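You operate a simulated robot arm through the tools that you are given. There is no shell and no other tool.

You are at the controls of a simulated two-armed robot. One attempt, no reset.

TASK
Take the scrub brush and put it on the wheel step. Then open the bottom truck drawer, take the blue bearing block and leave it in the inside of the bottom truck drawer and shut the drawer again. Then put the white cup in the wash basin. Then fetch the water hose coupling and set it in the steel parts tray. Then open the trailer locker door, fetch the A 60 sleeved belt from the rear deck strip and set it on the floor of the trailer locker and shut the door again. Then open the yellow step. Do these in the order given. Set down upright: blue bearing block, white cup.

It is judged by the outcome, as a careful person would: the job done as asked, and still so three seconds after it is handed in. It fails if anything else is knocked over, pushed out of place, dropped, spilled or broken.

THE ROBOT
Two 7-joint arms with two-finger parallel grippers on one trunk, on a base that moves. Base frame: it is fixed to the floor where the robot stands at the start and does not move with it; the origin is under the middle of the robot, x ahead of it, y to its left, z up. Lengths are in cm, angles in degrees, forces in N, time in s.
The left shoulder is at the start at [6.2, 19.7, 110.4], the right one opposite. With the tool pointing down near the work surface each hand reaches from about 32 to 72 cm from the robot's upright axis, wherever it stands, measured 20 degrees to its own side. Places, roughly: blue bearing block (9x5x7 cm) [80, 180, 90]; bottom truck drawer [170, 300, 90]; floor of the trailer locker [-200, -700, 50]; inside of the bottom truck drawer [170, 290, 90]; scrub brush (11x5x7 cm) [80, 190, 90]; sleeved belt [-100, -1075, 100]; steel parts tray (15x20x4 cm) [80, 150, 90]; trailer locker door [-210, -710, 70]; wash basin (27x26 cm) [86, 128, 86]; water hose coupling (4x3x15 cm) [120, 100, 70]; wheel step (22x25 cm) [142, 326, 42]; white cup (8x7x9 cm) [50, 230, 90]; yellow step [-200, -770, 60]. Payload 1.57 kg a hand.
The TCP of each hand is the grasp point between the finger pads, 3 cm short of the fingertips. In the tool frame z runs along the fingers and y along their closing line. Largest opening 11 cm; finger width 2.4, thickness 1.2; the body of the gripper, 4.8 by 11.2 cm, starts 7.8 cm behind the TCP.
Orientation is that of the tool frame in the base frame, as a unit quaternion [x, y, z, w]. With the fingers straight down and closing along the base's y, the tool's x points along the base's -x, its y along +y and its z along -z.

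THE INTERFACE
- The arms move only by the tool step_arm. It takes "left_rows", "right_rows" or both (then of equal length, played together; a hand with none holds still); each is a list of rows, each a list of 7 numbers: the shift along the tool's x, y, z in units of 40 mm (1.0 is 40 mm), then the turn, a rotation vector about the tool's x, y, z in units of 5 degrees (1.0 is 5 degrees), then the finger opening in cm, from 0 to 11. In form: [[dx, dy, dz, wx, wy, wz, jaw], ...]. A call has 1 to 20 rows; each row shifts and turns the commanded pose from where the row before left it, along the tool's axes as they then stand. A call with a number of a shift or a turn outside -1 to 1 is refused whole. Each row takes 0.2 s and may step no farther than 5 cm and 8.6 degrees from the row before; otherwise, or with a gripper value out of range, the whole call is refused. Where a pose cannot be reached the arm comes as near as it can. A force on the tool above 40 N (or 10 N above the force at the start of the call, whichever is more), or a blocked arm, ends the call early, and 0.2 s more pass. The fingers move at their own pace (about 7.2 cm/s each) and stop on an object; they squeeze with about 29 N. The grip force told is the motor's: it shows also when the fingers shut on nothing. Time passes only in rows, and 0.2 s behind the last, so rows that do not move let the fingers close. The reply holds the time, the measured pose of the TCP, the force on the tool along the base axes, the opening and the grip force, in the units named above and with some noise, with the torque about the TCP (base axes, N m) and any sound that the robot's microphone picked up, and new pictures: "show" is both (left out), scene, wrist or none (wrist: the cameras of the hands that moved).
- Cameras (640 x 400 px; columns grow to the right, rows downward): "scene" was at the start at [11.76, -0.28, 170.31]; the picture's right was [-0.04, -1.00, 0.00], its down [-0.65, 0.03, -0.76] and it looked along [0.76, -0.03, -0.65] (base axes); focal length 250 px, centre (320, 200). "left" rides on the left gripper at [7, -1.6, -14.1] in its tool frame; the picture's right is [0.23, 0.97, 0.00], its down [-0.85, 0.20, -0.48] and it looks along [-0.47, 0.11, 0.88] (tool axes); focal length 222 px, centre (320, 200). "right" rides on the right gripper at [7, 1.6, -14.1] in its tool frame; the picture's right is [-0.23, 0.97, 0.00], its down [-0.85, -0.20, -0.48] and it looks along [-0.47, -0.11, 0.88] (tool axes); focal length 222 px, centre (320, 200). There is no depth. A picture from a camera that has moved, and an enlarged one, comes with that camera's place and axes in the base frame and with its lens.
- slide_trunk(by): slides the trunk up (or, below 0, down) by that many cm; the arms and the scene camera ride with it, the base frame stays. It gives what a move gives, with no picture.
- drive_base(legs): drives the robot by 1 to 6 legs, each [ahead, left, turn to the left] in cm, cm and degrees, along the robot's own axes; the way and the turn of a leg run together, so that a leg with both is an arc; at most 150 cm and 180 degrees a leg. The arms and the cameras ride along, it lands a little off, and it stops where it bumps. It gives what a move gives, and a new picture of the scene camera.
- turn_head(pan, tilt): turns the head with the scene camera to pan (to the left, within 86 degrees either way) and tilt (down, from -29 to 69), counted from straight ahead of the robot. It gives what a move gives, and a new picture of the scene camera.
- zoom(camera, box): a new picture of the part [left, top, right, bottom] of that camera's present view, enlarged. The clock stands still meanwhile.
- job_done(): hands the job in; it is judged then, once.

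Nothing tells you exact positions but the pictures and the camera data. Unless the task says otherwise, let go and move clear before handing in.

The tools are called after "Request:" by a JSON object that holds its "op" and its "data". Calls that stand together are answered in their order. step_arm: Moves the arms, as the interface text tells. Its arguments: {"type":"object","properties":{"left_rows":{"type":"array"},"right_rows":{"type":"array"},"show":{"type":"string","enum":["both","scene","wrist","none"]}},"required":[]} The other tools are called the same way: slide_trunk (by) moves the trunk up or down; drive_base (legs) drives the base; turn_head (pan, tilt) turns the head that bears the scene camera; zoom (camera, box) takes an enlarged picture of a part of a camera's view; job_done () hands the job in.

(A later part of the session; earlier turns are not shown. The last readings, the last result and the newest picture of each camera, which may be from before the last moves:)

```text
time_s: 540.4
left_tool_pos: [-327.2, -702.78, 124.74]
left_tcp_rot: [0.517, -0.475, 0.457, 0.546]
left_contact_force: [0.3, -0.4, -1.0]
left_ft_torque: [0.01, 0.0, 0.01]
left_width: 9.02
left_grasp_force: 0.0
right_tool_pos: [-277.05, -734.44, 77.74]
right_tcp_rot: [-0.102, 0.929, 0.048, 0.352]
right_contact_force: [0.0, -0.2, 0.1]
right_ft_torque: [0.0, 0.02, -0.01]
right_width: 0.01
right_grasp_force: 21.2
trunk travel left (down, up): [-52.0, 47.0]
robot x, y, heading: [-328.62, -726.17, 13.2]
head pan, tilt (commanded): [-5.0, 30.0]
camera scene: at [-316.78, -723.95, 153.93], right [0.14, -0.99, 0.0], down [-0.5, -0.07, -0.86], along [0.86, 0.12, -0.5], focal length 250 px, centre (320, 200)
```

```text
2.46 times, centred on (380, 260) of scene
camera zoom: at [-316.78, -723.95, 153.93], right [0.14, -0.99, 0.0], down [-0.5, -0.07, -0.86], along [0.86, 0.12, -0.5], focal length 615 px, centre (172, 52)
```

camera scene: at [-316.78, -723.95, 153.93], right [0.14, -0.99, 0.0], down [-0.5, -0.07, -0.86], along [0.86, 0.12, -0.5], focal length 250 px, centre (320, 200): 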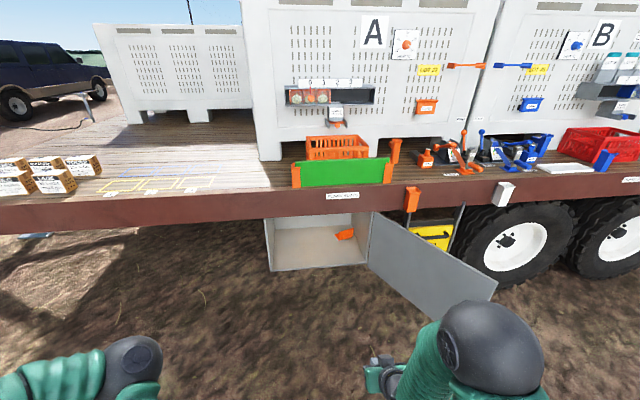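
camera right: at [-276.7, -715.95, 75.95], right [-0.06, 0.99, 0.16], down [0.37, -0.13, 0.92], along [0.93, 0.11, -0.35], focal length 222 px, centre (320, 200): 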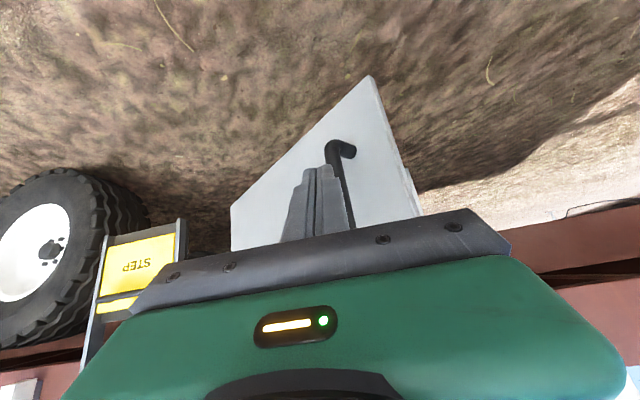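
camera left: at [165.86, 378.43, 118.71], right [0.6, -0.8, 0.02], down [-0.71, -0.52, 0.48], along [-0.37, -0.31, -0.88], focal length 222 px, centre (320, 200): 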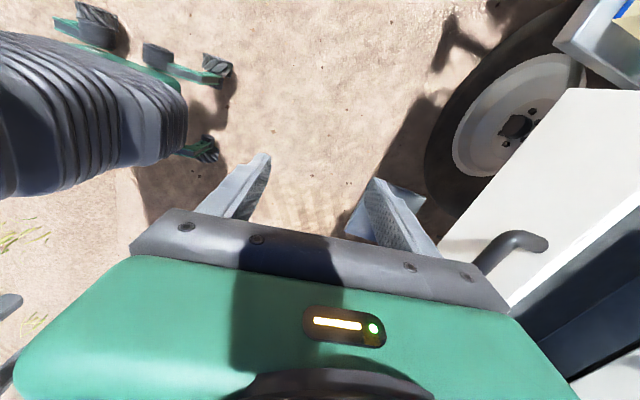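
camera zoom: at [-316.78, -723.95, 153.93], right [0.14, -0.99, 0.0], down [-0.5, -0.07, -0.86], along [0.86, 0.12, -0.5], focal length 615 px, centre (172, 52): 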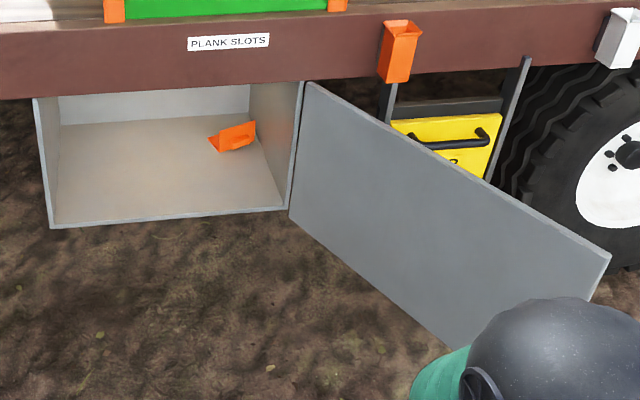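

The locker is open with a clear floor. I restore the right hand and trunk, then drive along the trailer to its rear to find the A 60 belt.

Request:
{"op": "drive_base", "data": {"legs": [[-15, 0, 0]]}}

Request:
{"op": "step_arm", "data": {"right_rows": [[0, 0, 0, 0, 1, 0, 4], [0, 0, 0, 0, 1, 0, 8], [0, 0, 0, 0, 1, 0, 8], [0, 0, 0, 0, 1, 0, 8], [0, 0, 0, 0, 1, 0, 8], [0.2, 0, -0.2, 0, 1, 0, 8], [0.4, 0, -0.3, 0, 1, 0, 8], [0.5, 0, -0.4, 0, 1, 0, 8], [0.6, 0, -0.4, 0, 0.2, 0, 8], [0.6, 0, -0.4, 0, 0, 0, 8]], "show": "none"}}

Request:
{"op": "slide_trunk", "data": {"by": 20}}

Request:
{"op": "drive_base", "data": {"legs": [[0, -140, 0], [0, -140, 0]]}}

Request:
{"op": "turn_head", "data": {"pan": -20, "tilt": 20}}

```text
time_s: 541.8
left_tool_pos: [-341.93, -706.31, 124.67]
left_tcp_rot: [0.519, -0.474, 0.459, 0.544]
left_contact_force: [-0.1, 0.2, -0.2]
left_ft_torque: [-0.03, 0.02, 0.01]
left_width: 9.02
left_grasp_force: 0.1
right_tool_pos: [-291.75, -737.69, 77.8]
right_tcp_rot: [-0.105, 0.929, 0.05, 0.352]
right_contact_force: [-1.1, 0.1, -0.4]
right_ft_torque: [0.0, -0.01, 0.0]
right_width: 0.01
right_grasp_force: 21.2
trunk travel left (down, up): [-52.0, 47.0]
robot x, y, heading: [-343.55, -729.46, 13.6]
head pan, tilt (commanded): [-5.0, 30.0]
camera scene: at [-331.37, -727.42, 153.93], right [0.15, -0.99, 0.0], down [-0.5, -0.08, -0.86], along [0.86, 0.13, -0.5], focal length 250 px, centre (320, 200)
```

scene: 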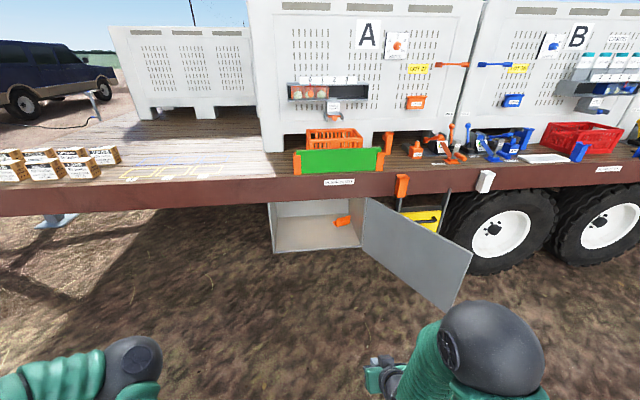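

```text
time_s: 544.0
left_tool_pos: [-342.14, -706.34, 124.73]
left_tcp_rot: [0.518, -0.474, 0.459, 0.544]
left_contact_force: [0.3, -0.6, 0.3]
left_ft_torque: [0.01, 0.01, 0.0]
left_width: 9.0
left_grasp_force: 0.0
right_tool_pos: [-301.41, -740.2, 83.76]
right_tcp_rot: [-0.116, 0.993, 0.01, 0.005]
right_contact_force: [0.4, -0.2, -0.1]
right_ft_torque: [0.0, 0.0, 0.01]
right_width: 8.04
right_grasp_force: 0.0
trunk travel left (down, up): [-52.0, 47.0]
robot x, y, heading: [-343.57, -730.13, 13.2]
head pan, tilt (commanded): [-5.0, 30.0]
```

```text
time_s: 546.2
left_tool_pos: [-341.96, -706.27, 144.78]
left_tcp_rot: [0.518, -0.474, 0.457, 0.545]
left_contact_force: [0.2, 0.1, 0.2]
left_ft_torque: [-0.02, -0.01, -0.03]
left_width: 8.99
left_grasp_force: 0.0
right_tool_pos: [-301.37, -740.06, 103.67]
right_tcp_rot: [-0.116, 0.993, 0.01, 0.004]
right_contact_force: [0.0, 0.3, 0.3]
right_ft_torque: [0.01, 0.0, -0.01]
right_width: 7.96
right_grasp_force: 0.1
trunk travel left (down, up): [-72.0, 27.0]
robot x, y, heading: [-343.7, -729.66, 13.7]
head pan, tilt (commanded): [-5.0, 30.0]
```

```text
time_s: 559.4
left_tool_pos: [-272.27, -968.83, 144.77]
left_tcp_rot: [0.523, -0.468, 0.464, 0.54]
left_contact_force: [0.4, 0.4, 0.1]
left_ft_torque: [-0.01, -0.04, 0.0]
left_width: 8.98
left_grasp_force: 0.0
right_tool_pos: [-230.81, -1002.04, 103.64]
right_tcp_rot: [-0.125, 0.992, 0.01, 0.005]
right_contact_force: [1.0, -0.3, 0.1]
right_ft_torque: [0.0, 0.01, 0.0]
right_width: 8.0
right_grasp_force: 0.1
trunk travel left (down, up): [-72.0, 27.0]
robot x, y, heading: [-273.35, -992.97, 14.8]
head pan, tilt (commanded): [-5.0, 30.0]
camera scene: at [-261.19, -989.82, 173.94], right [0.17, -0.99, 0.0], down [-0.49, -0.09, -0.87], along [0.85, 0.15, -0.5], focal length 250 px, centre (320, 200)
```

scene: 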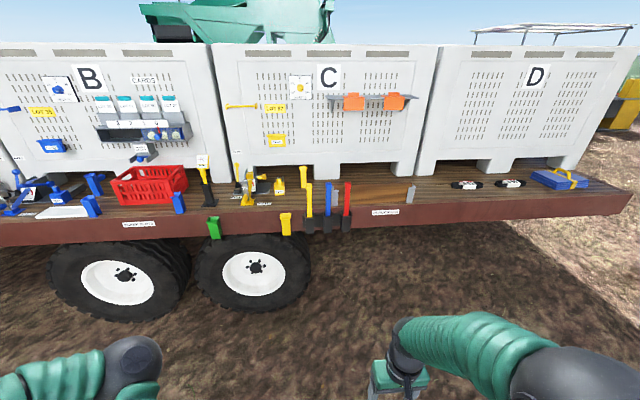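

```text
time_s: 560.2
left_tool_pos: [-272.24, -969.12, 144.76]
left_tcp_rot: [0.524, -0.469, 0.465, 0.538]
left_contact_force: [-0.1, 0.6, -0.9]
left_ft_torque: [-0.02, 0.0, -0.01]
left_width: 9.0
left_grasp_force: 0.0
right_tool_pos: [-230.94, -1002.1, 103.51]
right_tcp_rot: [-0.126, 0.992, 0.011, 0.005]
right_contact_force: [0.3, -0.5, -0.2]
right_ft_torque: [0.01, -0.02, 0.02]
right_width: 8.02
right_grasp_force: 0.1
trunk travel left (down, up): [-72.0, 27.0]
robot x, y, heading: [-273.16, -992.81, 14.7]
head pan, tilt (commanded): [-20.0, 20.0]
camera scene: at [-260.77, -992.43, 175.54], right [-0.09, -1.0, 0.0], down [-0.34, 0.03, -0.94], along [0.94, -0.09, -0.34], focal length 250 px, centre (320, 200)
```

scene: 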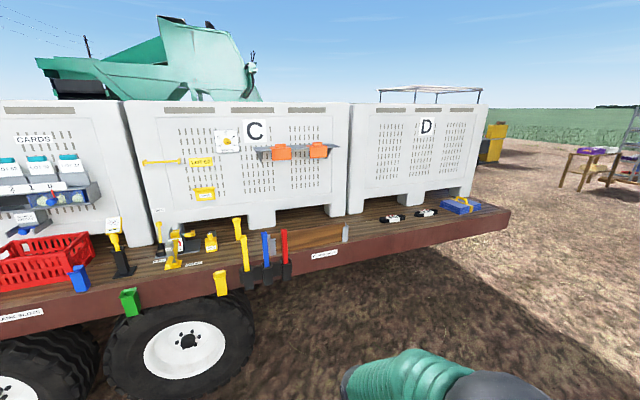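

Request:
{"op": "zoom", "data": {"camera": "scene", "box": [360, 190, 520, 250]}}

```text
4.00 times, centred on (440, 220) of scene
camera zoom: at [-260.77, -992.43, 175.54], right [-0.09, -1.0, 0.0], down [-0.34, 0.03, -0.94], along [0.94, -0.09, -0.34], focal length 999 px, centre (-160, 120)
```

zoom: 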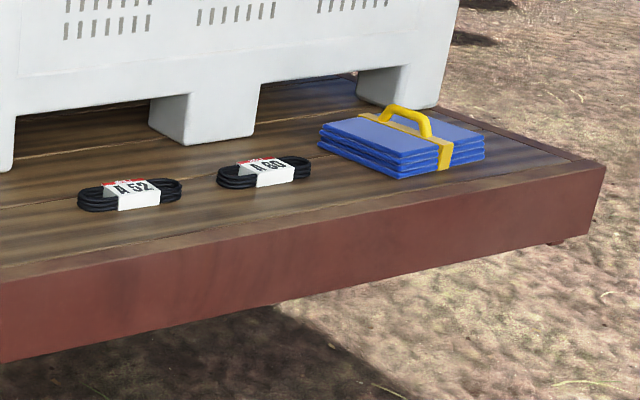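

I can read the sleeves: the left one is A 52, the right one is A 60, at about [-95.5, -1087.5], 18 cm inside the deck edge. I raise the trunk and move to it.

Request:
{"op": "slide_trunk", "data": {"by": 14}}

Request:
{"op": "drive_base", "data": {"legs": [[0, -117, 0], [60, 0, 0]]}}

Request:
{"op": "turn_head", "data": {"pan": -15, "tilt": 40}}

```text
time_s: 561.8
left_tool_pos: [-272.13, -969.07, 158.69]
left_tcp_rot: [0.523, -0.469, 0.464, 0.539]
left_contact_force: [1.0, -0.2, -0.1]
left_ft_torque: [0.0, 0.06, -0.01]
left_width: 9.01
left_grasp_force: 0.1
right_tool_pos: [-230.74, -1002.03, 117.64]
right_tcp_rot: [-0.126, 0.992, 0.011, 0.004]
right_contact_force: [1.4, -0.6, 0.3]
right_ft_torque: [0.0, 0.02, -0.02]
right_width: 8.0
right_grasp_force: 0.0
trunk travel left (down, up): [-86.0, 13.0]
robot x, y, heading: [-273.23, -992.5, 14.9]
head pan, tilt (commanded): [-20.0, 20.0]
```

```text
time_s: 570.7
left_tool_pos: [-185.82, -1065.7, 158.88]
left_tcp_rot: [0.53, -0.462, 0.474, 0.531]
left_contact_force: [-0.5, 0.4, 0.2]
left_ft_torque: [0.03, 0.0, 0.01]
left_width: 8.98
left_grasp_force: 0.0
right_tool_pos: [-143.35, -1097.46, 117.63]
right_tcp_rot: [-0.142, 0.99, 0.011, 0.006]
right_contact_force: [-0.2, 0.9, -0.6]
right_ft_torque: [0.02, 0.01, 0.03]
right_width: 8.01
right_grasp_force: 0.2
trunk travel left (down, up): [-86.0, 13.0]
robot x, y, heading: [-186.41, -1089.44, 16.7]
head pan, tilt (commanded): [-20.0, 20.0]
camera scene: at [-173.74, -1088.76, 189.57], right [-0.06, -1.0, 0.0], down [-0.34, 0.02, -0.94], along [0.94, -0.06, -0.34], focal length 250 px, centre (320, 200)
```

scene: 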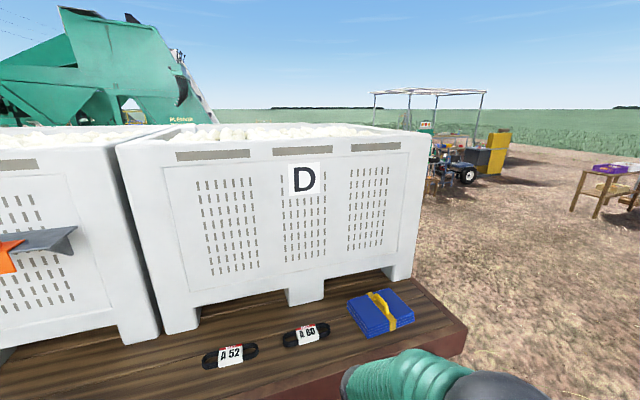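

```text
time_s: 571.5
left_tool_pos: [-185.72, -1065.77, 158.82]
left_tcp_rot: [0.53, -0.461, 0.473, 0.532]
left_contact_force: [0.1, -0.3, 0.2]
left_ft_torque: [0.0, 0.04, 0.01]
left_width: 9.02
left_grasp_force: 0.0
right_tool_pos: [-143.23, -1097.39, 117.7]
right_tcp_rot: [-0.142, 0.99, 0.011, 0.005]
right_contact_force: [-0.6, -0.1, 0.2]
right_ft_torque: [-0.02, -0.04, -0.02]
right_width: 8.01
right_grasp_force: 0.0
trunk travel left (down, up): [-86.0, 13.0]
robot x, y, heading: [-185.68, -1089.11, 16.5]
head pan, tilt (commanded): [-15.0, 40.0]
camera scene: at [-174.18, -1087.85, 186.41], right [0.03, -1.0, 0.0], down [-0.64, -0.02, -0.77], along [0.77, 0.02, -0.64], focal length 250 px, centre (320, 200)
```

scene: 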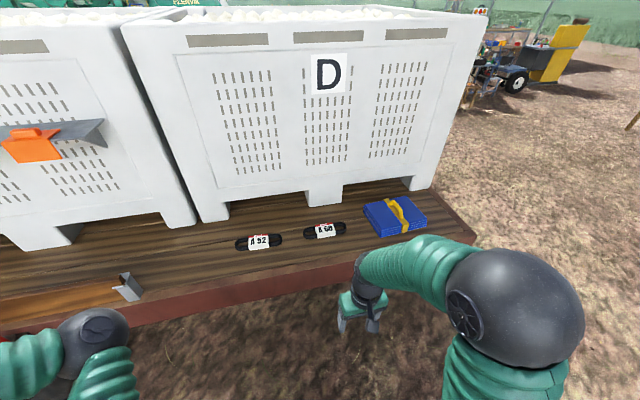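

Request:
{"op": "zoom", "data": {"camera": "scene", "box": [230, 190, 450, 310]}}

```text
2.91 times, centred on (340, 250) of scene
camera zoom: at [-174.18, -1087.85, 186.41], right [0.03, -1.0, 0.0], down [-0.64, -0.02, -0.77], along [0.77, 0.02, -0.64], focal length 727 px, centre (262, 54)
```

zoom: 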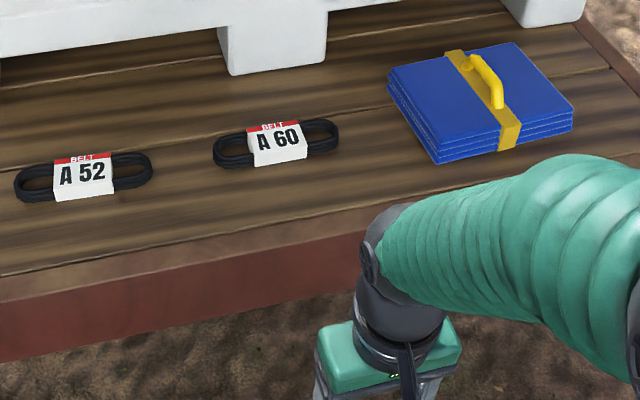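

The A 60 belt is centred at about [-95.3, -1088.1, 101.5], its long axis along the deck edge. I turn the right hand 86° so it closes across the belt, then drive closer.

Request:
{"op": "step_arm", "data": {"right_rows": [[0, 0, 0, 0, 0, -0.96, 10], [0, 0, 0, 0, 0, -0.96, 10], [0, 0, 0, 0, 0, -0.96, 10], [0, 0, 0, 0, 0, -0.96, 10], [0, 0, 0, 0, 0, -0.96, 10], [0, 0, 0, 0, 0, -0.96, 10], [0, 0, 0, 0, 0, -0.96, 10], [0, 0, 0, 0, 0, -0.96, 10], [0, 0, 0, 0, 0, -0.96, 10], [0, 0, 0, 0, 0, -0.96, 10], [0, 0, 0, 0, 0, -0.96, 10], [0, 0, 0, 0, 0, -0.96, 10], [0, 0, 0, 0, 0, -0.96, 10], [0, 0, 0, 0, 0, -0.96, 10], [0, 0, 0, 0, 0, -0.96, 10], [0, 0, 0, 0, 0, -0.96, 10], [0, 0, 0, 0, 0, -0.96, 10], [0, 0, 0, 0, 0, -0.96, 10]], "show": "none"}}

Request:
{"op": "drive_base", "data": {"legs": [[0, 0, -3.5], [30, 0, 0]]}}

Request:
{"op": "turn_head", "data": {"pan": -10, "tilt": 45}}

```text
time_s: 575.4
left_tool_pos: [-185.73, -1065.77, 158.83]
left_tcp_rot: [0.531, -0.46, 0.473, 0.531]
left_contact_force: [0.1, -1.4, 0.8]
left_ft_torque: [-0.01, 0.01, 0.0]
left_width: 9.0
left_grasp_force: 0.0
right_tool_pos: [-143.2, -1097.34, 117.73]
right_tcp_rot: [0.782, -0.623, -0.004, -0.01]
right_contact_force: [0.0, 0.6, 0.3]
right_ft_torque: [-0.01, 0.02, 0.04]
right_width: 9.99
right_grasp_force: 0.0
trunk travel left (down, up): [-86.0, 13.0]
robot x, y, heading: [-185.83, -1089.41, 16.8]
head pan, tilt (commanded): [-15.0, 40.0]
```

```text
time_s: 577.9
left_tool_pos: [-154.69, -1058.98, 158.85]
left_tcp_rot: [0.517, -0.477, 0.458, 0.543]
left_contact_force: [0.2, -0.5, 0.1]
left_ft_torque: [0.03, -0.01, 0.02]
left_width: 8.99
left_grasp_force: 0.0
right_tool_pos: [-113.99, -1092.85, 117.81]
right_tcp_rot: [0.762, -0.647, -0.004, -0.012]
right_contact_force: [0.4, 0.4, 0.9]
right_ft_torque: [0.01, -0.03, -0.02]
right_width: 10.01
right_grasp_force: 0.2
trunk travel left (down, up): [-86.0, 13.0]
robot x, y, heading: [-155.89, -1082.02, 13.4]
head pan, tilt (commanded): [-15.0, 40.0]
camera scene: at [-144.61, -1081.77, 186.44], right [-0.03, -1.0, 0.0], down [-0.64, 0.02, -0.77], along [0.77, -0.02, -0.64], focal length 250 px, centre (320, 200)
```

scene: 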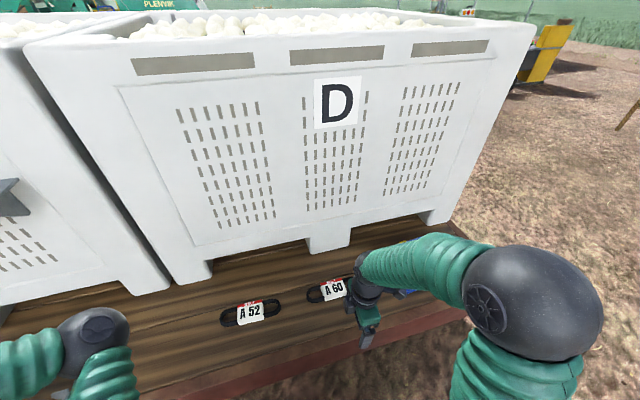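

```text
time_s: 578.5
left_tool_pos: [-154.51, -1058.94, 158.77]
left_tcp_rot: [0.517, -0.476, 0.458, 0.543]
left_contact_force: [-0.2, 0.1, -0.6]
left_ft_torque: [0.01, 0.03, 0.0]
left_width: 9.02
left_grasp_force: 0.0
right_tool_pos: [-113.98, -1092.76, 117.75]
right_tcp_rot: [0.762, -0.647, -0.002, -0.011]
right_contact_force: [0.3, 0.2, -0.2]
right_ft_torque: [0.01, -0.02, -0.02]
right_width: 9.99
right_grasp_force: 0.1
trunk travel left (down, up): [-86.0, 13.0]
robot x, y, heading: [-155.65, -1082.19, 13.2]
head pan, tilt (commanded): [-10.0, 45.0]
camera scene: at [-144.75, -1080.86, 185.7], right [0.06, -1.0, 0.0], down [-0.71, -0.04, -0.71], along [0.71, 0.04, -0.71], focal length 250 px, centre (320, 200)
```

scene: 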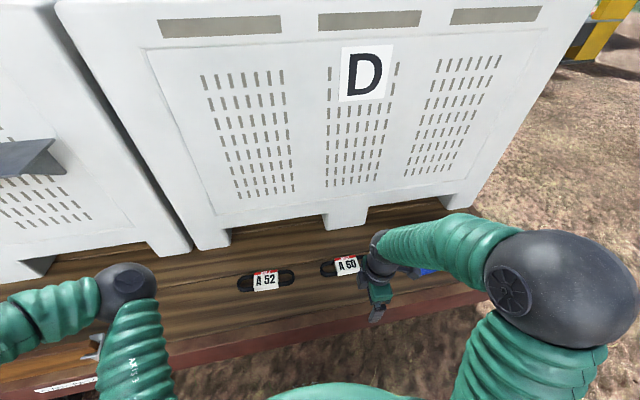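

Request:
{"op": "step_arm", "data": {"right_rows": [[-0.07, -0.6, 0.2, 0, 0, -0.72, 10], [-0.07, -0.8, 0.4, 0, 0, 0, 10], [-0.07, -0.8, 0.4, 0, 0, 0, 10], [-0.07, -0.8, 0.4, 0, 0, 0, 10], [-0.07, -0.8, 0.4, 0, 0, 0, 10], [-0.05, -0.8, 0.4, 0, 0, 0, 10], [0, -0.2, 0.2, 0, 0, 0, 10], [0, 0, 0, 0, 0, 0, 10]]}}

```text
time_s: 580.3
left_tool_pos: [-154.35, -1058.83, 158.8]
left_tcp_rot: [0.517, -0.476, 0.458, 0.544]
left_contact_force: [0.1, 0.3, 0.4]
left_ft_torque: [0.03, -0.04, -0.01]
left_width: 9.0
left_grasp_force: 0.0
right_tool_pos: [-95.16, -1086.8, 108.11]
right_tcp_rot: [0.782, -0.623, -0.003, -0.012]
right_contact_force: [0.2, 0.3, -0.9]
right_ft_torque: [0.03, 0.03, 0.02]
right_width: 9.99
right_grasp_force: 0.0
trunk travel left (down, up): [-86.0, 13.0]
robot x, y, heading: [-155.96, -1082.49, 13.3]
head pan, tilt (commanded): [-10.0, 45.0]
camera scene: at [-144.48, -1080.81, 185.68], right [0.06, -1.0, 0.0], down [-0.71, -0.04, -0.71], along [0.7, 0.04, -0.71], focal length 250 px, centre (320, 200)
camera right: at [-95.42, -1094.22, 122.16], right [-1.0, 0.0, -0.01], down [0.0, 0.87, 0.5], along [0.01, 0.5, -0.87], focal length 222 px, centre (320, 200)
```

scene: 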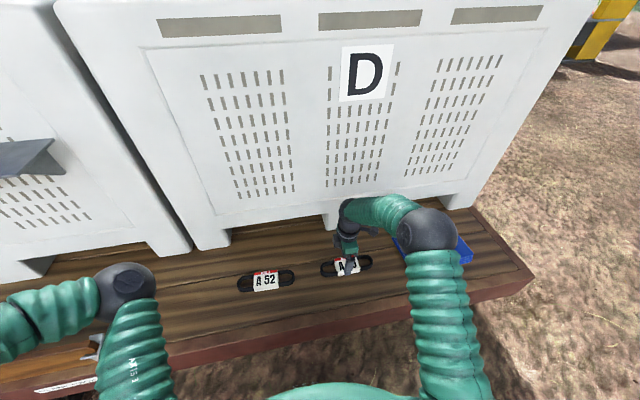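
right: 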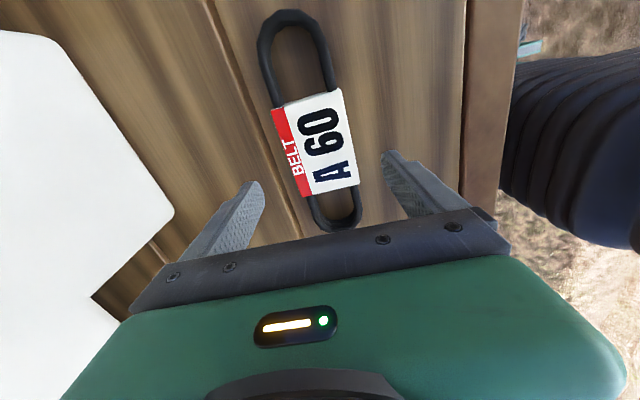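

The sleeve reads A 60. I shift 2.4 cm along it to its centre, descend and close.

Request:
{"op": "step_arm", "data": {"right_rows": [[0.3, 0, 0, 0, 0, 0, 10], [0.3, -0.02, 0.2, 0, 0, 0, 10], [0, 0, 0.4, 0, 0, 0, 10], [0, 0, 0.4, 0, 0, 0, 10], [0, 0, 0.25, 0, 0, 0, 10], [0, 0, 0, 0, 0, 0, 10]], "show": "wrist"}}

```text
time_s: 581.7
left_tool_pos: [-154.36, -1058.79, 158.76]
left_tcp_rot: [0.517, -0.476, 0.458, 0.544]
left_contact_force: [0.1, -1.1, -0.5]
left_ft_torque: [0.0, 0.02, 0.0]
left_width: 9.0
left_grasp_force: 0.1
right_tool_pos: [-94.69, -1089.06, 103.5]
right_tcp_rot: [0.782, -0.623, -0.003, -0.012]
right_contact_force: [-0.6, -0.5, -0.5]
right_ft_torque: [-0.04, -0.01, 0.0]
right_width: 9.99
right_grasp_force: 0.1
trunk travel left (down, up): [-86.0, 13.0]
robot x, y, heading: [-156.16, -1082.12, 13.6]
head pan, tilt (commanded): [-10.0, 45.0]
camera right: at [-94.85, -1096.61, 117.44], right [-1.0, 0.0, -0.01], down [0.0, 0.87, 0.5], along [0.01, 0.5, -0.87], focal length 222 px, centre (320, 200)
```

right: 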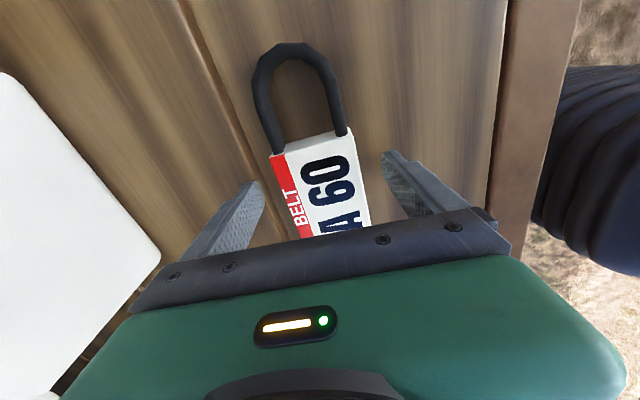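

Request:
{"op": "step_arm", "data": {"right_rows": [[0, 0, 0.1, 0, 0, 0, 10], [0, 0, 0, 0, 0, 0, 7], [0, 0, 0, 0, 0, 0, 4], [0, 0, 0, 0, 0, 0, 2], [0, 0, 0, 0, 0, 0, 2], [0, 0, 0, 0, 0, 0, 2]], "show": "wrist"}}

```text
time_s: 583.1
left_tool_pos: [-154.43, -1058.75, 158.77]
left_tcp_rot: [0.518, -0.475, 0.457, 0.545]
left_contact_force: [-0.3, 0.0, 0.4]
left_ft_torque: [0.01, 0.05, 0.03]
left_width: 9.0
left_grasp_force: 0.0
right_tool_pos: [-94.62, -1089.1, 103.08]
right_tcp_rot: [0.782, -0.623, -0.003, -0.012]
right_contact_force: [-0.1, 0.6, 7.2]
right_ft_torque: [-0.01, 0.25, 0.12]
right_width: 5.97
right_grasp_force: 28.8
trunk travel left (down, up): [-86.0, 13.0]
robot x, y, heading: [-155.7, -1082.37, 13.3]
head pan, tilt (commanded): [-10.0, 45.0]
camera right: at [-94.84, -1096.53, 117.04], right [-1.0, 0.0, -0.01], down [0.0, 0.87, 0.5], along [0.01, 0.5, -0.87], focal length 222 px, centre (320, 200)
```

right: 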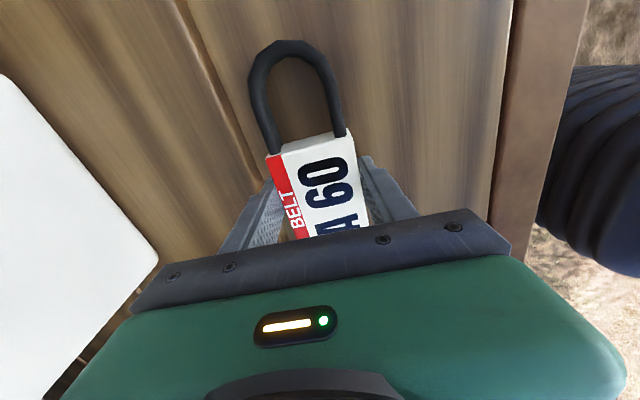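

Belt gripped (6 cm). I lift it and draw it back off the deck.

Request:
{"op": "step_arm", "data": {"right_rows": [[0, 0, -0.2, 0, 0, 0, 2], [0, 0, -0.5, 0, 0, 0, 2], [0, 0, -0.7, 0, 0, 0, 2], [0, 0, -0.7, 0, 0, 0, 2], [0, 0, -0.7, 0, 0, 0, 2], [0, 0.4, -0.6, 0, 0, 0, 2], [0, 0.7, -0.3, 0, 0, 0, 2], [0, 0.8, 0, 0, 0, 0, 2], [0, 0.8, 0, 0, 0, 0, 2], [0, 0.8, 0, 0, 0, 0, 2]]}}

Request:
{"op": "drive_base", "data": {"legs": [[-70, 0, 0]]}}

```text
time_s: 585.3
left_tool_pos: [-154.54, -1058.88, 158.84]
left_tcp_rot: [0.517, -0.476, 0.458, 0.544]
left_contact_force: [0.2, -0.4, 0.3]
left_ft_torque: [0.0, 0.0, 0.0]
left_width: 9.01
left_grasp_force: 0.0
right_tool_pos: [-108.46, -1092.71, 117.57]
right_tcp_rot: [0.784, -0.621, -0.002, -0.013]
right_contact_force: [-0.4, -0.6, -1.9]
right_ft_torque: [0.0, -0.01, 0.01]
right_width: 5.96
right_grasp_force: 29.8
trunk travel left (down, up): [-86.0, 13.0]
robot x, y, heading: [-155.94, -1082.34, 13.5]
head pan, tilt (commanded): [-10.0, 45.0]
camera scene: at [-144.69, -1080.88, 185.69], right [0.06, -1.0, 0.0], down [-0.71, -0.04, -0.71], along [0.71, 0.04, -0.71], focal length 250 px, centre (320, 200)
camera right: at [-108.65, -1100.26, 131.45], right [-1.0, 0.0, -0.01], down [0.0, 0.87, 0.5], along [0.01, 0.5, -0.87], focal length 222 px, centre (320, 200)
```

scene: 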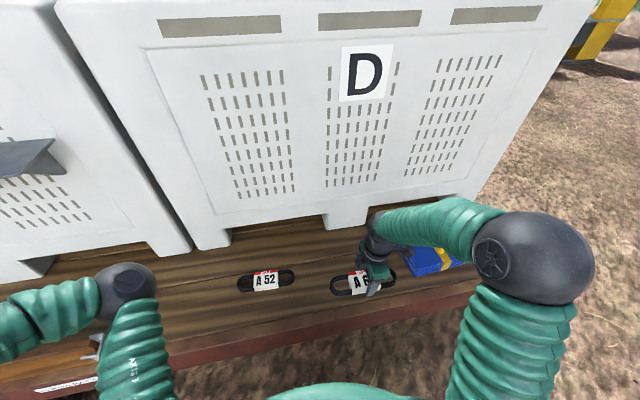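
right: 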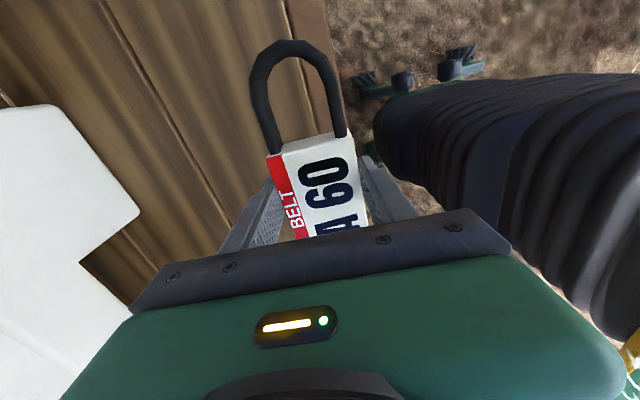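

```text
time_s: 589.2
left_tool_pos: [-223.79, -1075.56, 158.67]
left_tcp_rot: [0.521, -0.472, 0.46, 0.542]
left_contact_force: [0.6, -0.3, -0.7]
left_ft_torque: [0.0, 0.0, -0.01]
left_width: 9.0
left_grasp_force: 0.1
right_tool_pos: [-177.49, -1108.99, 117.31]
right_tcp_rot: [0.786, -0.619, -0.004, -0.011]
right_contact_force: [0.2, 0.0, -1.1]
right_ft_torque: [-0.03, 0.01, -0.03]
right_width: 5.96
right_grasp_force: 29.1
trunk travel left (down, up): [-86.0, 13.0]
robot x, y, heading: [-225.47, -1099.03, 13.8]
head pan, tilt (commanded): [-10.0, 45.0]
camera scene: at [-213.64, -1097.41, 185.65], right [0.07, -1.0, 0.0], down [-0.71, -0.05, -0.7], along [0.7, 0.05, -0.71], focal length 250 px, centre (320, 200)
```

scene: 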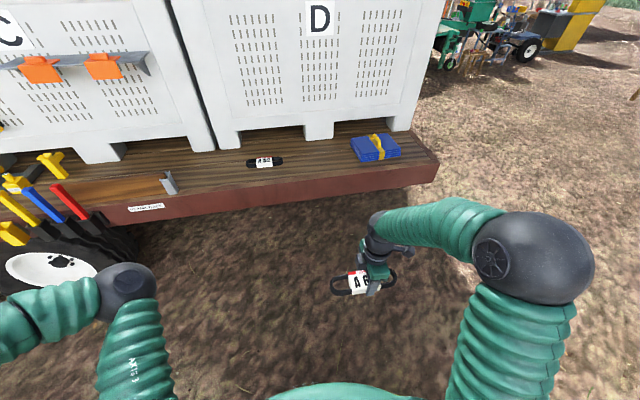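

Belt in hand, clear of the deck. I drive back along the trailer to the locker.

Request:
{"op": "drive_base", "data": {"legs": [[-5, 130, 0], [0, 130, 0], [5, 130, 0]]}}

Request:
{"op": "turn_head", "data": {"pan": -5, "tilt": 30}}

```text
time_s: 607.8
left_tool_pos: [-344.75, -710.08, 158.8]
left_tcp_rot: [0.551, -0.438, 0.496, 0.509]
left_contact_force: [0.4, 0.0, 0.1]
left_ft_torque: [-0.01, 0.04, -0.02]
left_width: 9.02
left_grasp_force: 0.1
right_tool_pos: [-294.31, -736.95, 117.48]
right_tcp_rot: [0.826, -0.564, -0.005, -0.011]
right_contact_force: [-0.3, -0.6, -2.0]
right_ft_torque: [-0.03, -0.04, -0.01]
right_width: 5.95
right_grasp_force: 29.3
trunk travel left (down, up): [-86.0, 13.0]
robot x, y, heading: [-342.89, -733.19, 21.7]
head pan, tilt (commanded): [-10.0, 45.0]
camera scene: at [-331.55, -730.43, 185.67], right [0.2, -0.98, 0.0], down [-0.69, -0.14, -0.71], along [0.69, 0.14, -0.71], focal length 250 px, centre (320, 200)
```

scene: 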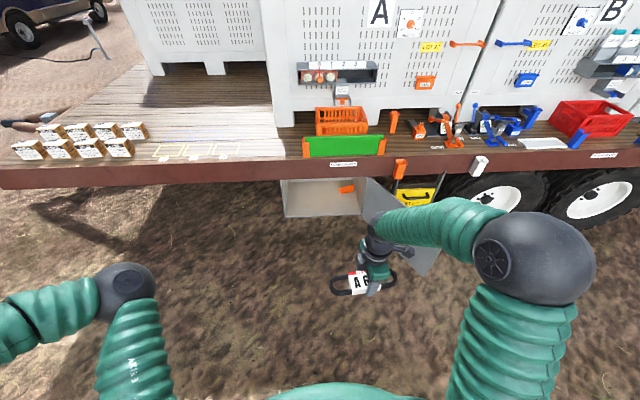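

```text
time_s: 608.5
left_tool_pos: [-344.89, -709.96, 158.83]
left_tcp_rot: [0.55, -0.438, 0.496, 0.509]
left_contact_force: [-1.2, -0.4, 1.0]
left_ft_torque: [-0.02, -0.02, -0.03]
left_width: 9.02
left_grasp_force: 0.0
right_tool_pos: [-294.36, -736.81, 117.46]
right_tcp_rot: [0.826, -0.564, -0.004, -0.011]
right_contact_force: [0.3, -0.1, -1.8]
right_ft_torque: [-0.04, -0.01, -0.03]
right_width: 5.96
right_grasp_force: 28.9
trunk travel left (down, up): [-86.0, 13.0]
robot x, y, heading: [-343.14, -733.07, 21.7]
head pan, tilt (commanded): [-5.0, 30.0]
camera scene: at [-330.92, -729.25, 187.92], right [0.29, -0.96, 0.0], down [-0.48, -0.14, -0.86], along [0.83, 0.25, -0.5], focal length 250 px, centre (320, 200)
```

scene: 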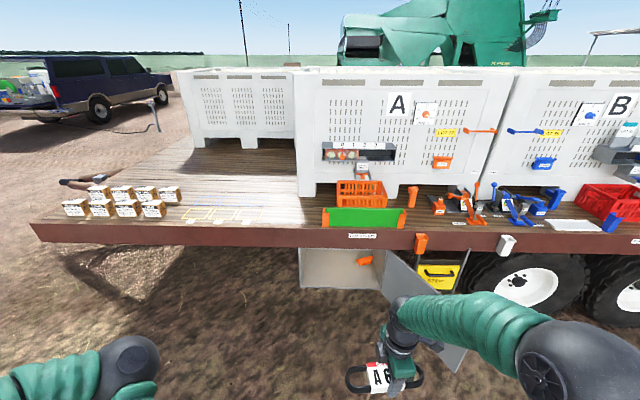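

Request:
{"op": "drive_base", "data": {"legs": [[0, 0, -6.8], [15, 6, 0]]}}

Request:
{"op": "slide_trunk", "data": {"by": -40}}

Request:
{"op": "step_arm", "data": {"right_rows": [[0, -0.6, 0, 0.4, 0, 0, 2], [0, -0.7, 0, 0.8, 0, 0, 2], [0, -0.7, 0, 1, 0, 0, 2], [0, -0.4, 0, 1, 0, 0, 2], [0, -0.2, 0, 1, 0, 0, 2], [0, 0, 0, 1, 0, 0, 2], [0, 0, 0, 1, 0, 0, 2], [0, 0, 0, 1, 0, 0, 2], [0, 0, 0, 1, 0, 0, 2]]}}

```text
time_s: 610.5
left_tool_pos: [-329.47, -701.39, 158.96]
left_tcp_rot: [0.524, -0.473, 0.464, 0.536]
left_contact_force: [0.2, -0.8, 0.9]
left_ft_torque: [0.0, 0.02, 0.0]
left_width: 9.02
left_grasp_force: 0.0
right_tool_pos: [-282.45, -733.78, 117.46]
right_tcp_rot: [0.789, -0.614, -0.004, -0.015]
right_contact_force: [0.0, -0.3, -1.5]
right_ft_torque: [0.05, -0.02, -0.01]
right_width: 5.94
right_grasp_force: 29.2
trunk travel left (down, up): [-86.0, 13.0]
robot x, y, heading: [-329.74, -723.36, 14.5]
head pan, tilt (commanded): [-5.0, 30.0]
camera scene: at [-318.0, -722.46, 187.97], right [0.17, -0.99, -0.01], down [-0.49, -0.08, -0.87], along [0.85, 0.15, -0.5], focal length 250 px, centre (320, 200)
```

scene: 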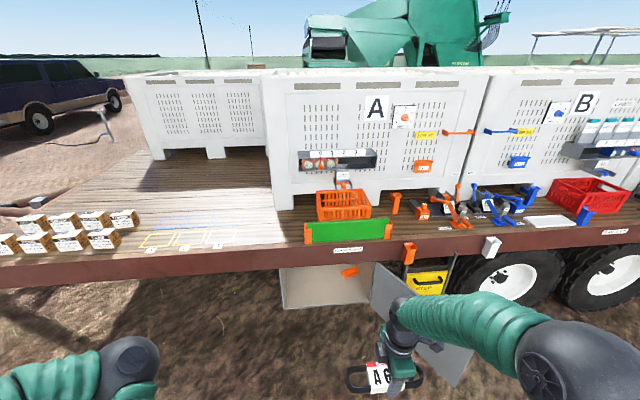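

```text
time_s: 614.4
left_tool_pos: [-329.28, -700.4, 118.76]
left_tcp_rot: [0.522, -0.471, 0.465, 0.538]
left_contact_force: [-0.6, -0.2, -0.1]
left_ft_torque: [-0.02, 0.01, 0.01]
left_width: 9.0
left_grasp_force: 0.0
right_tool_pos: [-282.35, -733.17, 77.43]
right_tcp_rot: [0.79, -0.613, -0.003, -0.012]
right_contact_force: [0.3, -0.4, -1.3]
right_ft_torque: [-0.01, 0.0, 0.01]
right_width: 5.94
right_grasp_force: 28.8
trunk travel left (down, up): [-46.0, 53.0]
robot x, y, heading: [-329.69, -723.35, 14.2]
head pan, tilt (commanded): [-5.0, 30.0]
```

```text
time_s: 616.4
left_tool_pos: [-329.22, -700.46, 118.79]
left_tcp_rot: [0.522, -0.471, 0.465, 0.538]
left_contact_force: [0.4, -0.8, 0.4]
left_ft_torque: [0.01, 0.01, 0.02]
left_width: 9.01
left_grasp_force: 0.1
right_tool_pos: [-272.44, -730.59, 78.76]
right_tcp_rot: [0.735, -0.575, 0.214, -0.289]
right_contact_force: [-0.7, 0.0, -2.6]
right_ft_torque: [-0.01, -0.02, -0.01]
right_width: 5.97
right_grasp_force: 29.5
trunk travel left (down, up): [-46.0, 53.0]
robot x, y, heading: [-329.8, -723.62, 14.6]
head pan, tilt (commanded): [-5.0, 30.0]
camera scene: at [-317.76, -721.16, 147.93], right [0.17, -0.99, 0.0], down [-0.49, -0.08, -0.86], along [0.85, 0.14, -0.5], focal length 250 px, centre (320, 200)
camera right: at [-280.98, -740.24, 87.88], right [-0.76, 0.05, -0.65], down [-0.38, 0.78, 0.5], along [0.53, 0.63, -0.57], focal length 222 px, centre (320, 200)
```

scene: 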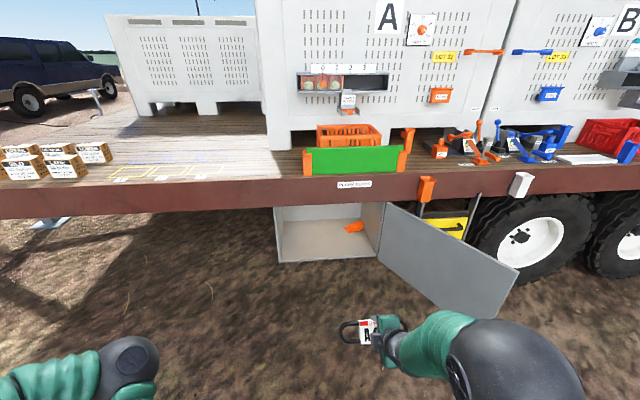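
right: 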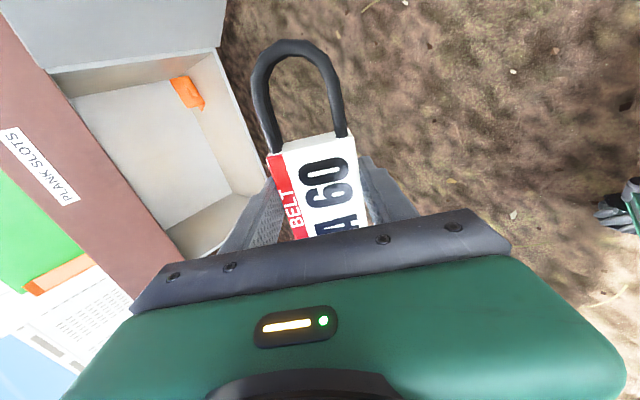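

Pitch is 42°. I add some more pitch for reaching under the deck and check reach.

Request:
{"op": "step_arm", "data": {"right_rows": [[0, -0.2, 0.1, 1, 0, 0, 2], [0, -0.2, 0.1, 1, 0, 0, 2], [0, -0.1, 0.1, 1, 0, 0, 2], [0, 0, 0, 1, 0, 0, 2]]}}

```text
time_s: 617.4
left_tool_pos: [-329.19, -700.38, 118.84]
left_tcp_rot: [0.522, -0.471, 0.464, 0.539]
left_contact_force: [0.1, 0.1, 0.6]
left_ft_torque: [0.03, -0.03, 0.01]
left_width: 9.01
left_grasp_force: 0.0
right_tool_pos: [-270.22, -730.05, 79.31]
right_tcp_rot: [0.674, -0.53, 0.31, -0.411]
right_contact_force: [0.1, 0.8, -1.5]
right_ft_torque: [-0.01, 0.03, 0.0]
right_width: 5.96
right_grasp_force: 29.0
trunk travel left (down, up): [-46.0, 53.0]
robot x, y, heading: [-330.08, -723.24, 14.5]
head pan, tilt (commanded): [-5.0, 30.0]
camera scene: at [-317.71, -721.17, 147.93], right [0.17, -0.99, 0.0], down [-0.49, -0.08, -0.86], along [0.85, 0.14, -0.5], focal length 250 px, centre (320, 200)
camera right: at [-281.31, -740.23, 84.31], right [-0.5, 0.12, -0.86], down [-0.53, 0.74, 0.42], along [0.68, 0.66, -0.31], focal length 222 px, centre (320, 200)
```

scene: 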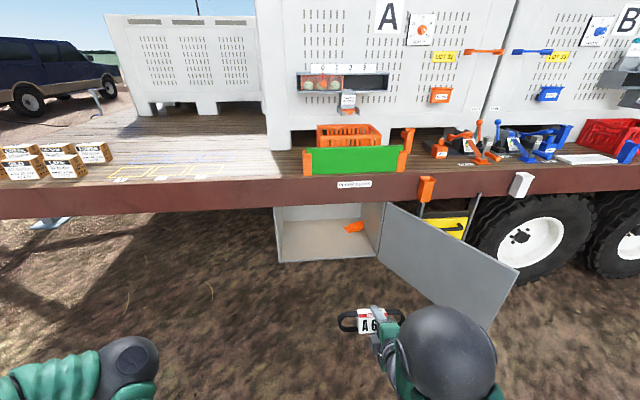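
right: 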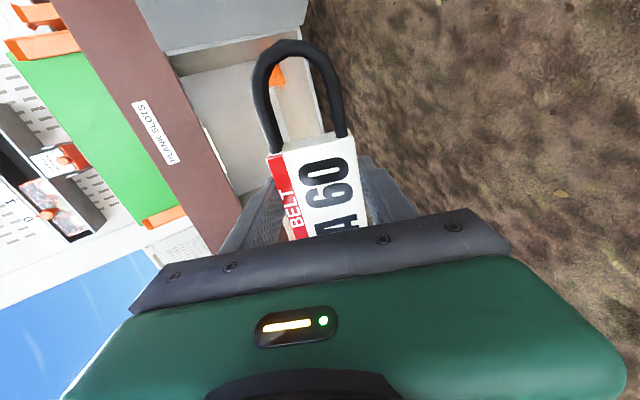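

The hand reaches 62° pitch with the elbow low enough to pass under the deck. I lower the trunk and approach the locker opening in stages.

Request:
{"op": "slide_trunk", "data": {"by": -19}}

Request:
{"op": "drive_base", "data": {"legs": [[40, 4, 0]]}}

Request:
{"op": "turn_head", "data": {"pan": -8, "tilt": 30}}

```text
time_s: 619.4
left_tool_pos: [-329.2, -700.31, 99.76]
left_tcp_rot: [0.523, -0.47, 0.465, 0.538]
left_contact_force: [-0.5, 0.7, 1.0]
left_ft_torque: [0.01, 0.0, -0.03]
left_width: 9.03
left_grasp_force: 0.0
right_tool_pos: [-270.25, -730.07, 60.36]
right_tcp_rot: [0.675, -0.529, 0.31, -0.411]
right_contact_force: [-0.2, 0.4, -2.1]
right_ft_torque: [-0.03, 0.0, 0.02]
right_width: 5.92
right_grasp_force: 28.6
trunk travel left (down, up): [-27.0, 72.0]
robot x, y, heading: [-329.74, -723.28, 14.5]
head pan, tilt (commanded): [-5.0, 30.0]
```

```text
time_s: 621.9
left_tool_pos: [-292.18, -686.35, 99.74]
left_tcp_rot: [0.524, -0.469, 0.466, 0.537]
left_contact_force: [0.4, -0.1, -0.2]
left_ft_torque: [0.01, 0.02, -0.04]
left_width: 9.0
left_grasp_force: 0.1
right_tool_pos: [-232.94, -715.68, 60.18]
right_tcp_rot: [0.676, -0.527, 0.308, -0.413]
right_contact_force: [-0.3, 0.5, -2.1]
right_ft_torque: [0.0, 0.02, 0.0]
right_width: 5.97
right_grasp_force: 29.3
trunk travel left (down, up): [-27.0, 72.0]
robot x, y, heading: [-292.44, -709.52, 14.9]
head pan, tilt (commanded): [-5.0, 30.0]
camera scene: at [-280.44, -707.19, 128.92], right [0.17, -0.98, 0.0], down [-0.49, -0.09, -0.86], along [0.85, 0.15, -0.5], focal length 250 px, centre (320, 200)
```

scene: 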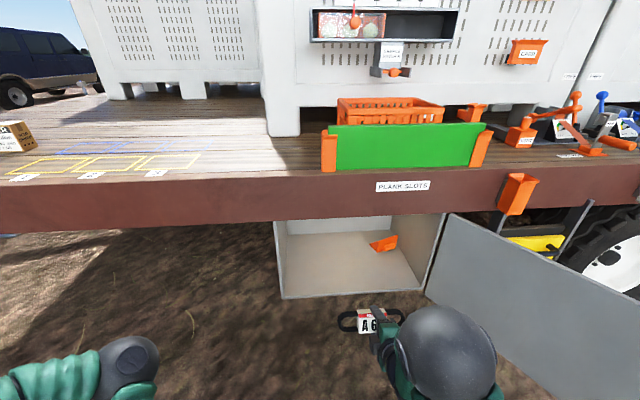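

```text
time_s: 622.5
left_tool_pos: [-292.24, -686.46, 99.85]
left_tcp_rot: [0.524, -0.469, 0.468, 0.535]
left_contact_force: [-0.2, -0.2, 0.6]
left_ft_torque: [-0.01, -0.02, 0.04]
left_width: 8.99
left_grasp_force: 0.1
right_tool_pos: [-232.93, -715.67, 60.26]
right_tcp_rot: [0.676, -0.526, 0.308, -0.413]
right_contact_force: [-0.3, 0.1, -1.3]
right_ft_torque: [-0.03, 0.04, 0.0]
right_width: 5.97
right_grasp_force: 29.0
trunk travel left (down, up): [-27.0, 72.0]
robot x, y, heading: [-292.49, -709.69, 15.1]
head pan, tilt (commanded): [-8.0, 30.0]
camera scene: at [-280.46, -707.65, 128.93], right [0.12, -0.99, 0.0], down [-0.5, -0.06, -0.87], along [0.86, 0.11, -0.5], focal length 250 px, centre (320, 200)
```

scene: 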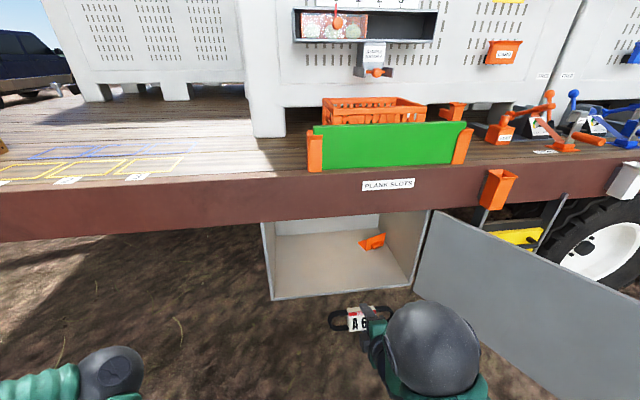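

Request:
{"op": "drive_base", "data": {"legs": [[22, 4, 0]]}}

Request:
{"op": "step_arm", "data": {"right_rows": [[0, 0, 0, 0, 0, 0, 2]], "show": "both"}}

```text
time_s: 624.3
left_tool_pos: [-271.27, -676.84, 99.76]
left_tcp_rot: [0.523, -0.47, 0.465, 0.538]
left_contact_force: [-0.8, -0.2, -0.4]
left_ft_torque: [-0.01, 0.03, 0.0]
left_width: 8.99
left_grasp_force: 0.1
right_tool_pos: [-212.18, -706.49, 60.28]
right_tcp_rot: [0.675, -0.529, 0.308, -0.412]
right_contact_force: [-0.5, -0.8, -1.5]
right_ft_torque: [-0.05, 0.04, 0.01]
right_width: 5.95
right_grasp_force: 29.4
trunk travel left (down, up): [-27.0, 72.0]
robot x, y, heading: [-271.59, -700.14, 14.7]
head pan, tilt (commanded): [-8.0, 30.0]
camera scene: at [-259.56, -698.22, 128.92], right [0.12, -0.99, 0.0], down [-0.5, -0.06, -0.86], along [0.86, 0.1, -0.5], focal length 250 px, centre (320, 200)
```

scene: 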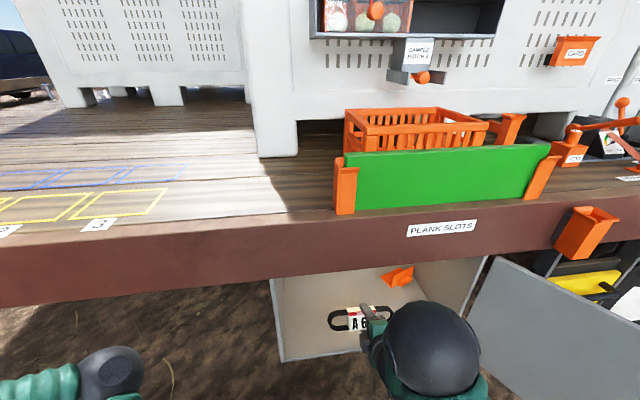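

```text
time_s: 624.7
left_tool_pos: [-271.32, -677.0, 99.74]
left_tcp_rot: [0.523, -0.47, 0.466, 0.536]
left_contact_force: [-0.3, -0.3, 0.3]
left_ft_torque: [0.0, -0.02, -0.02]
left_width: 8.98
left_grasp_force: 0.1
right_tool_pos: [-212.28, -706.46, 60.41]
right_tcp_rot: [0.675, -0.528, 0.309, -0.412]
right_contact_force: [0.5, -0.1, -2.1]
right_ft_torque: [-0.01, 0.04, -0.04]
right_width: 5.94
right_grasp_force: 29.5
trunk travel left (down, up): [-27.0, 72.0]
robot x, y, heading: [-271.93, -700.28, 14.7]
head pan, tilt (commanded): [-8.0, 30.0]
camera scene: at [-259.67, -698.17, 128.93], right [0.12, -0.99, 0.0], down [-0.5, -0.06, -0.86], along [0.86, 0.1, -0.5], focal length 250 px, centre (320, 200)
camera right: at [-223.38, -716.67, 65.38], right [-0.5, 0.12, -0.86], down [-0.53, 0.74, 0.42], along [0.68, 0.66, -0.31], focal length 222 px, centre (320, 200)
```

scene: 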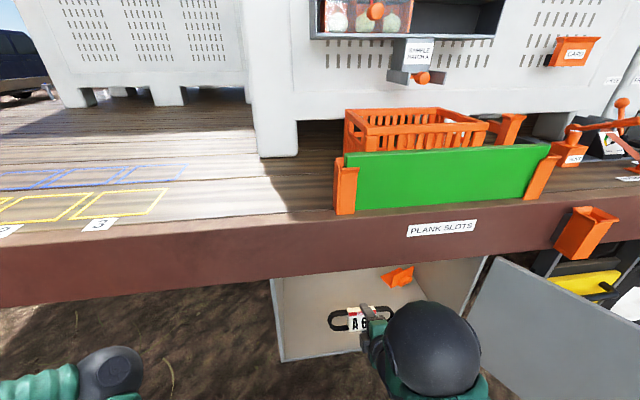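
right: 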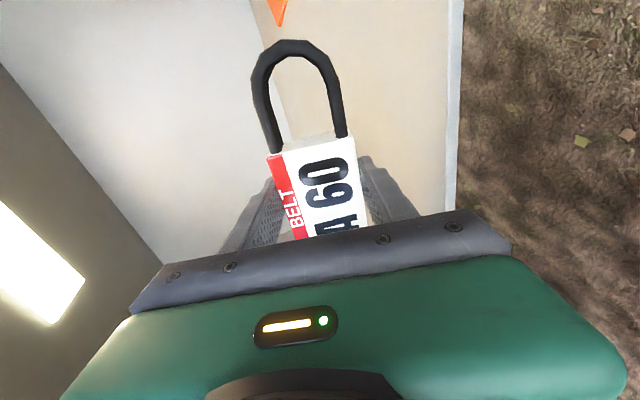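

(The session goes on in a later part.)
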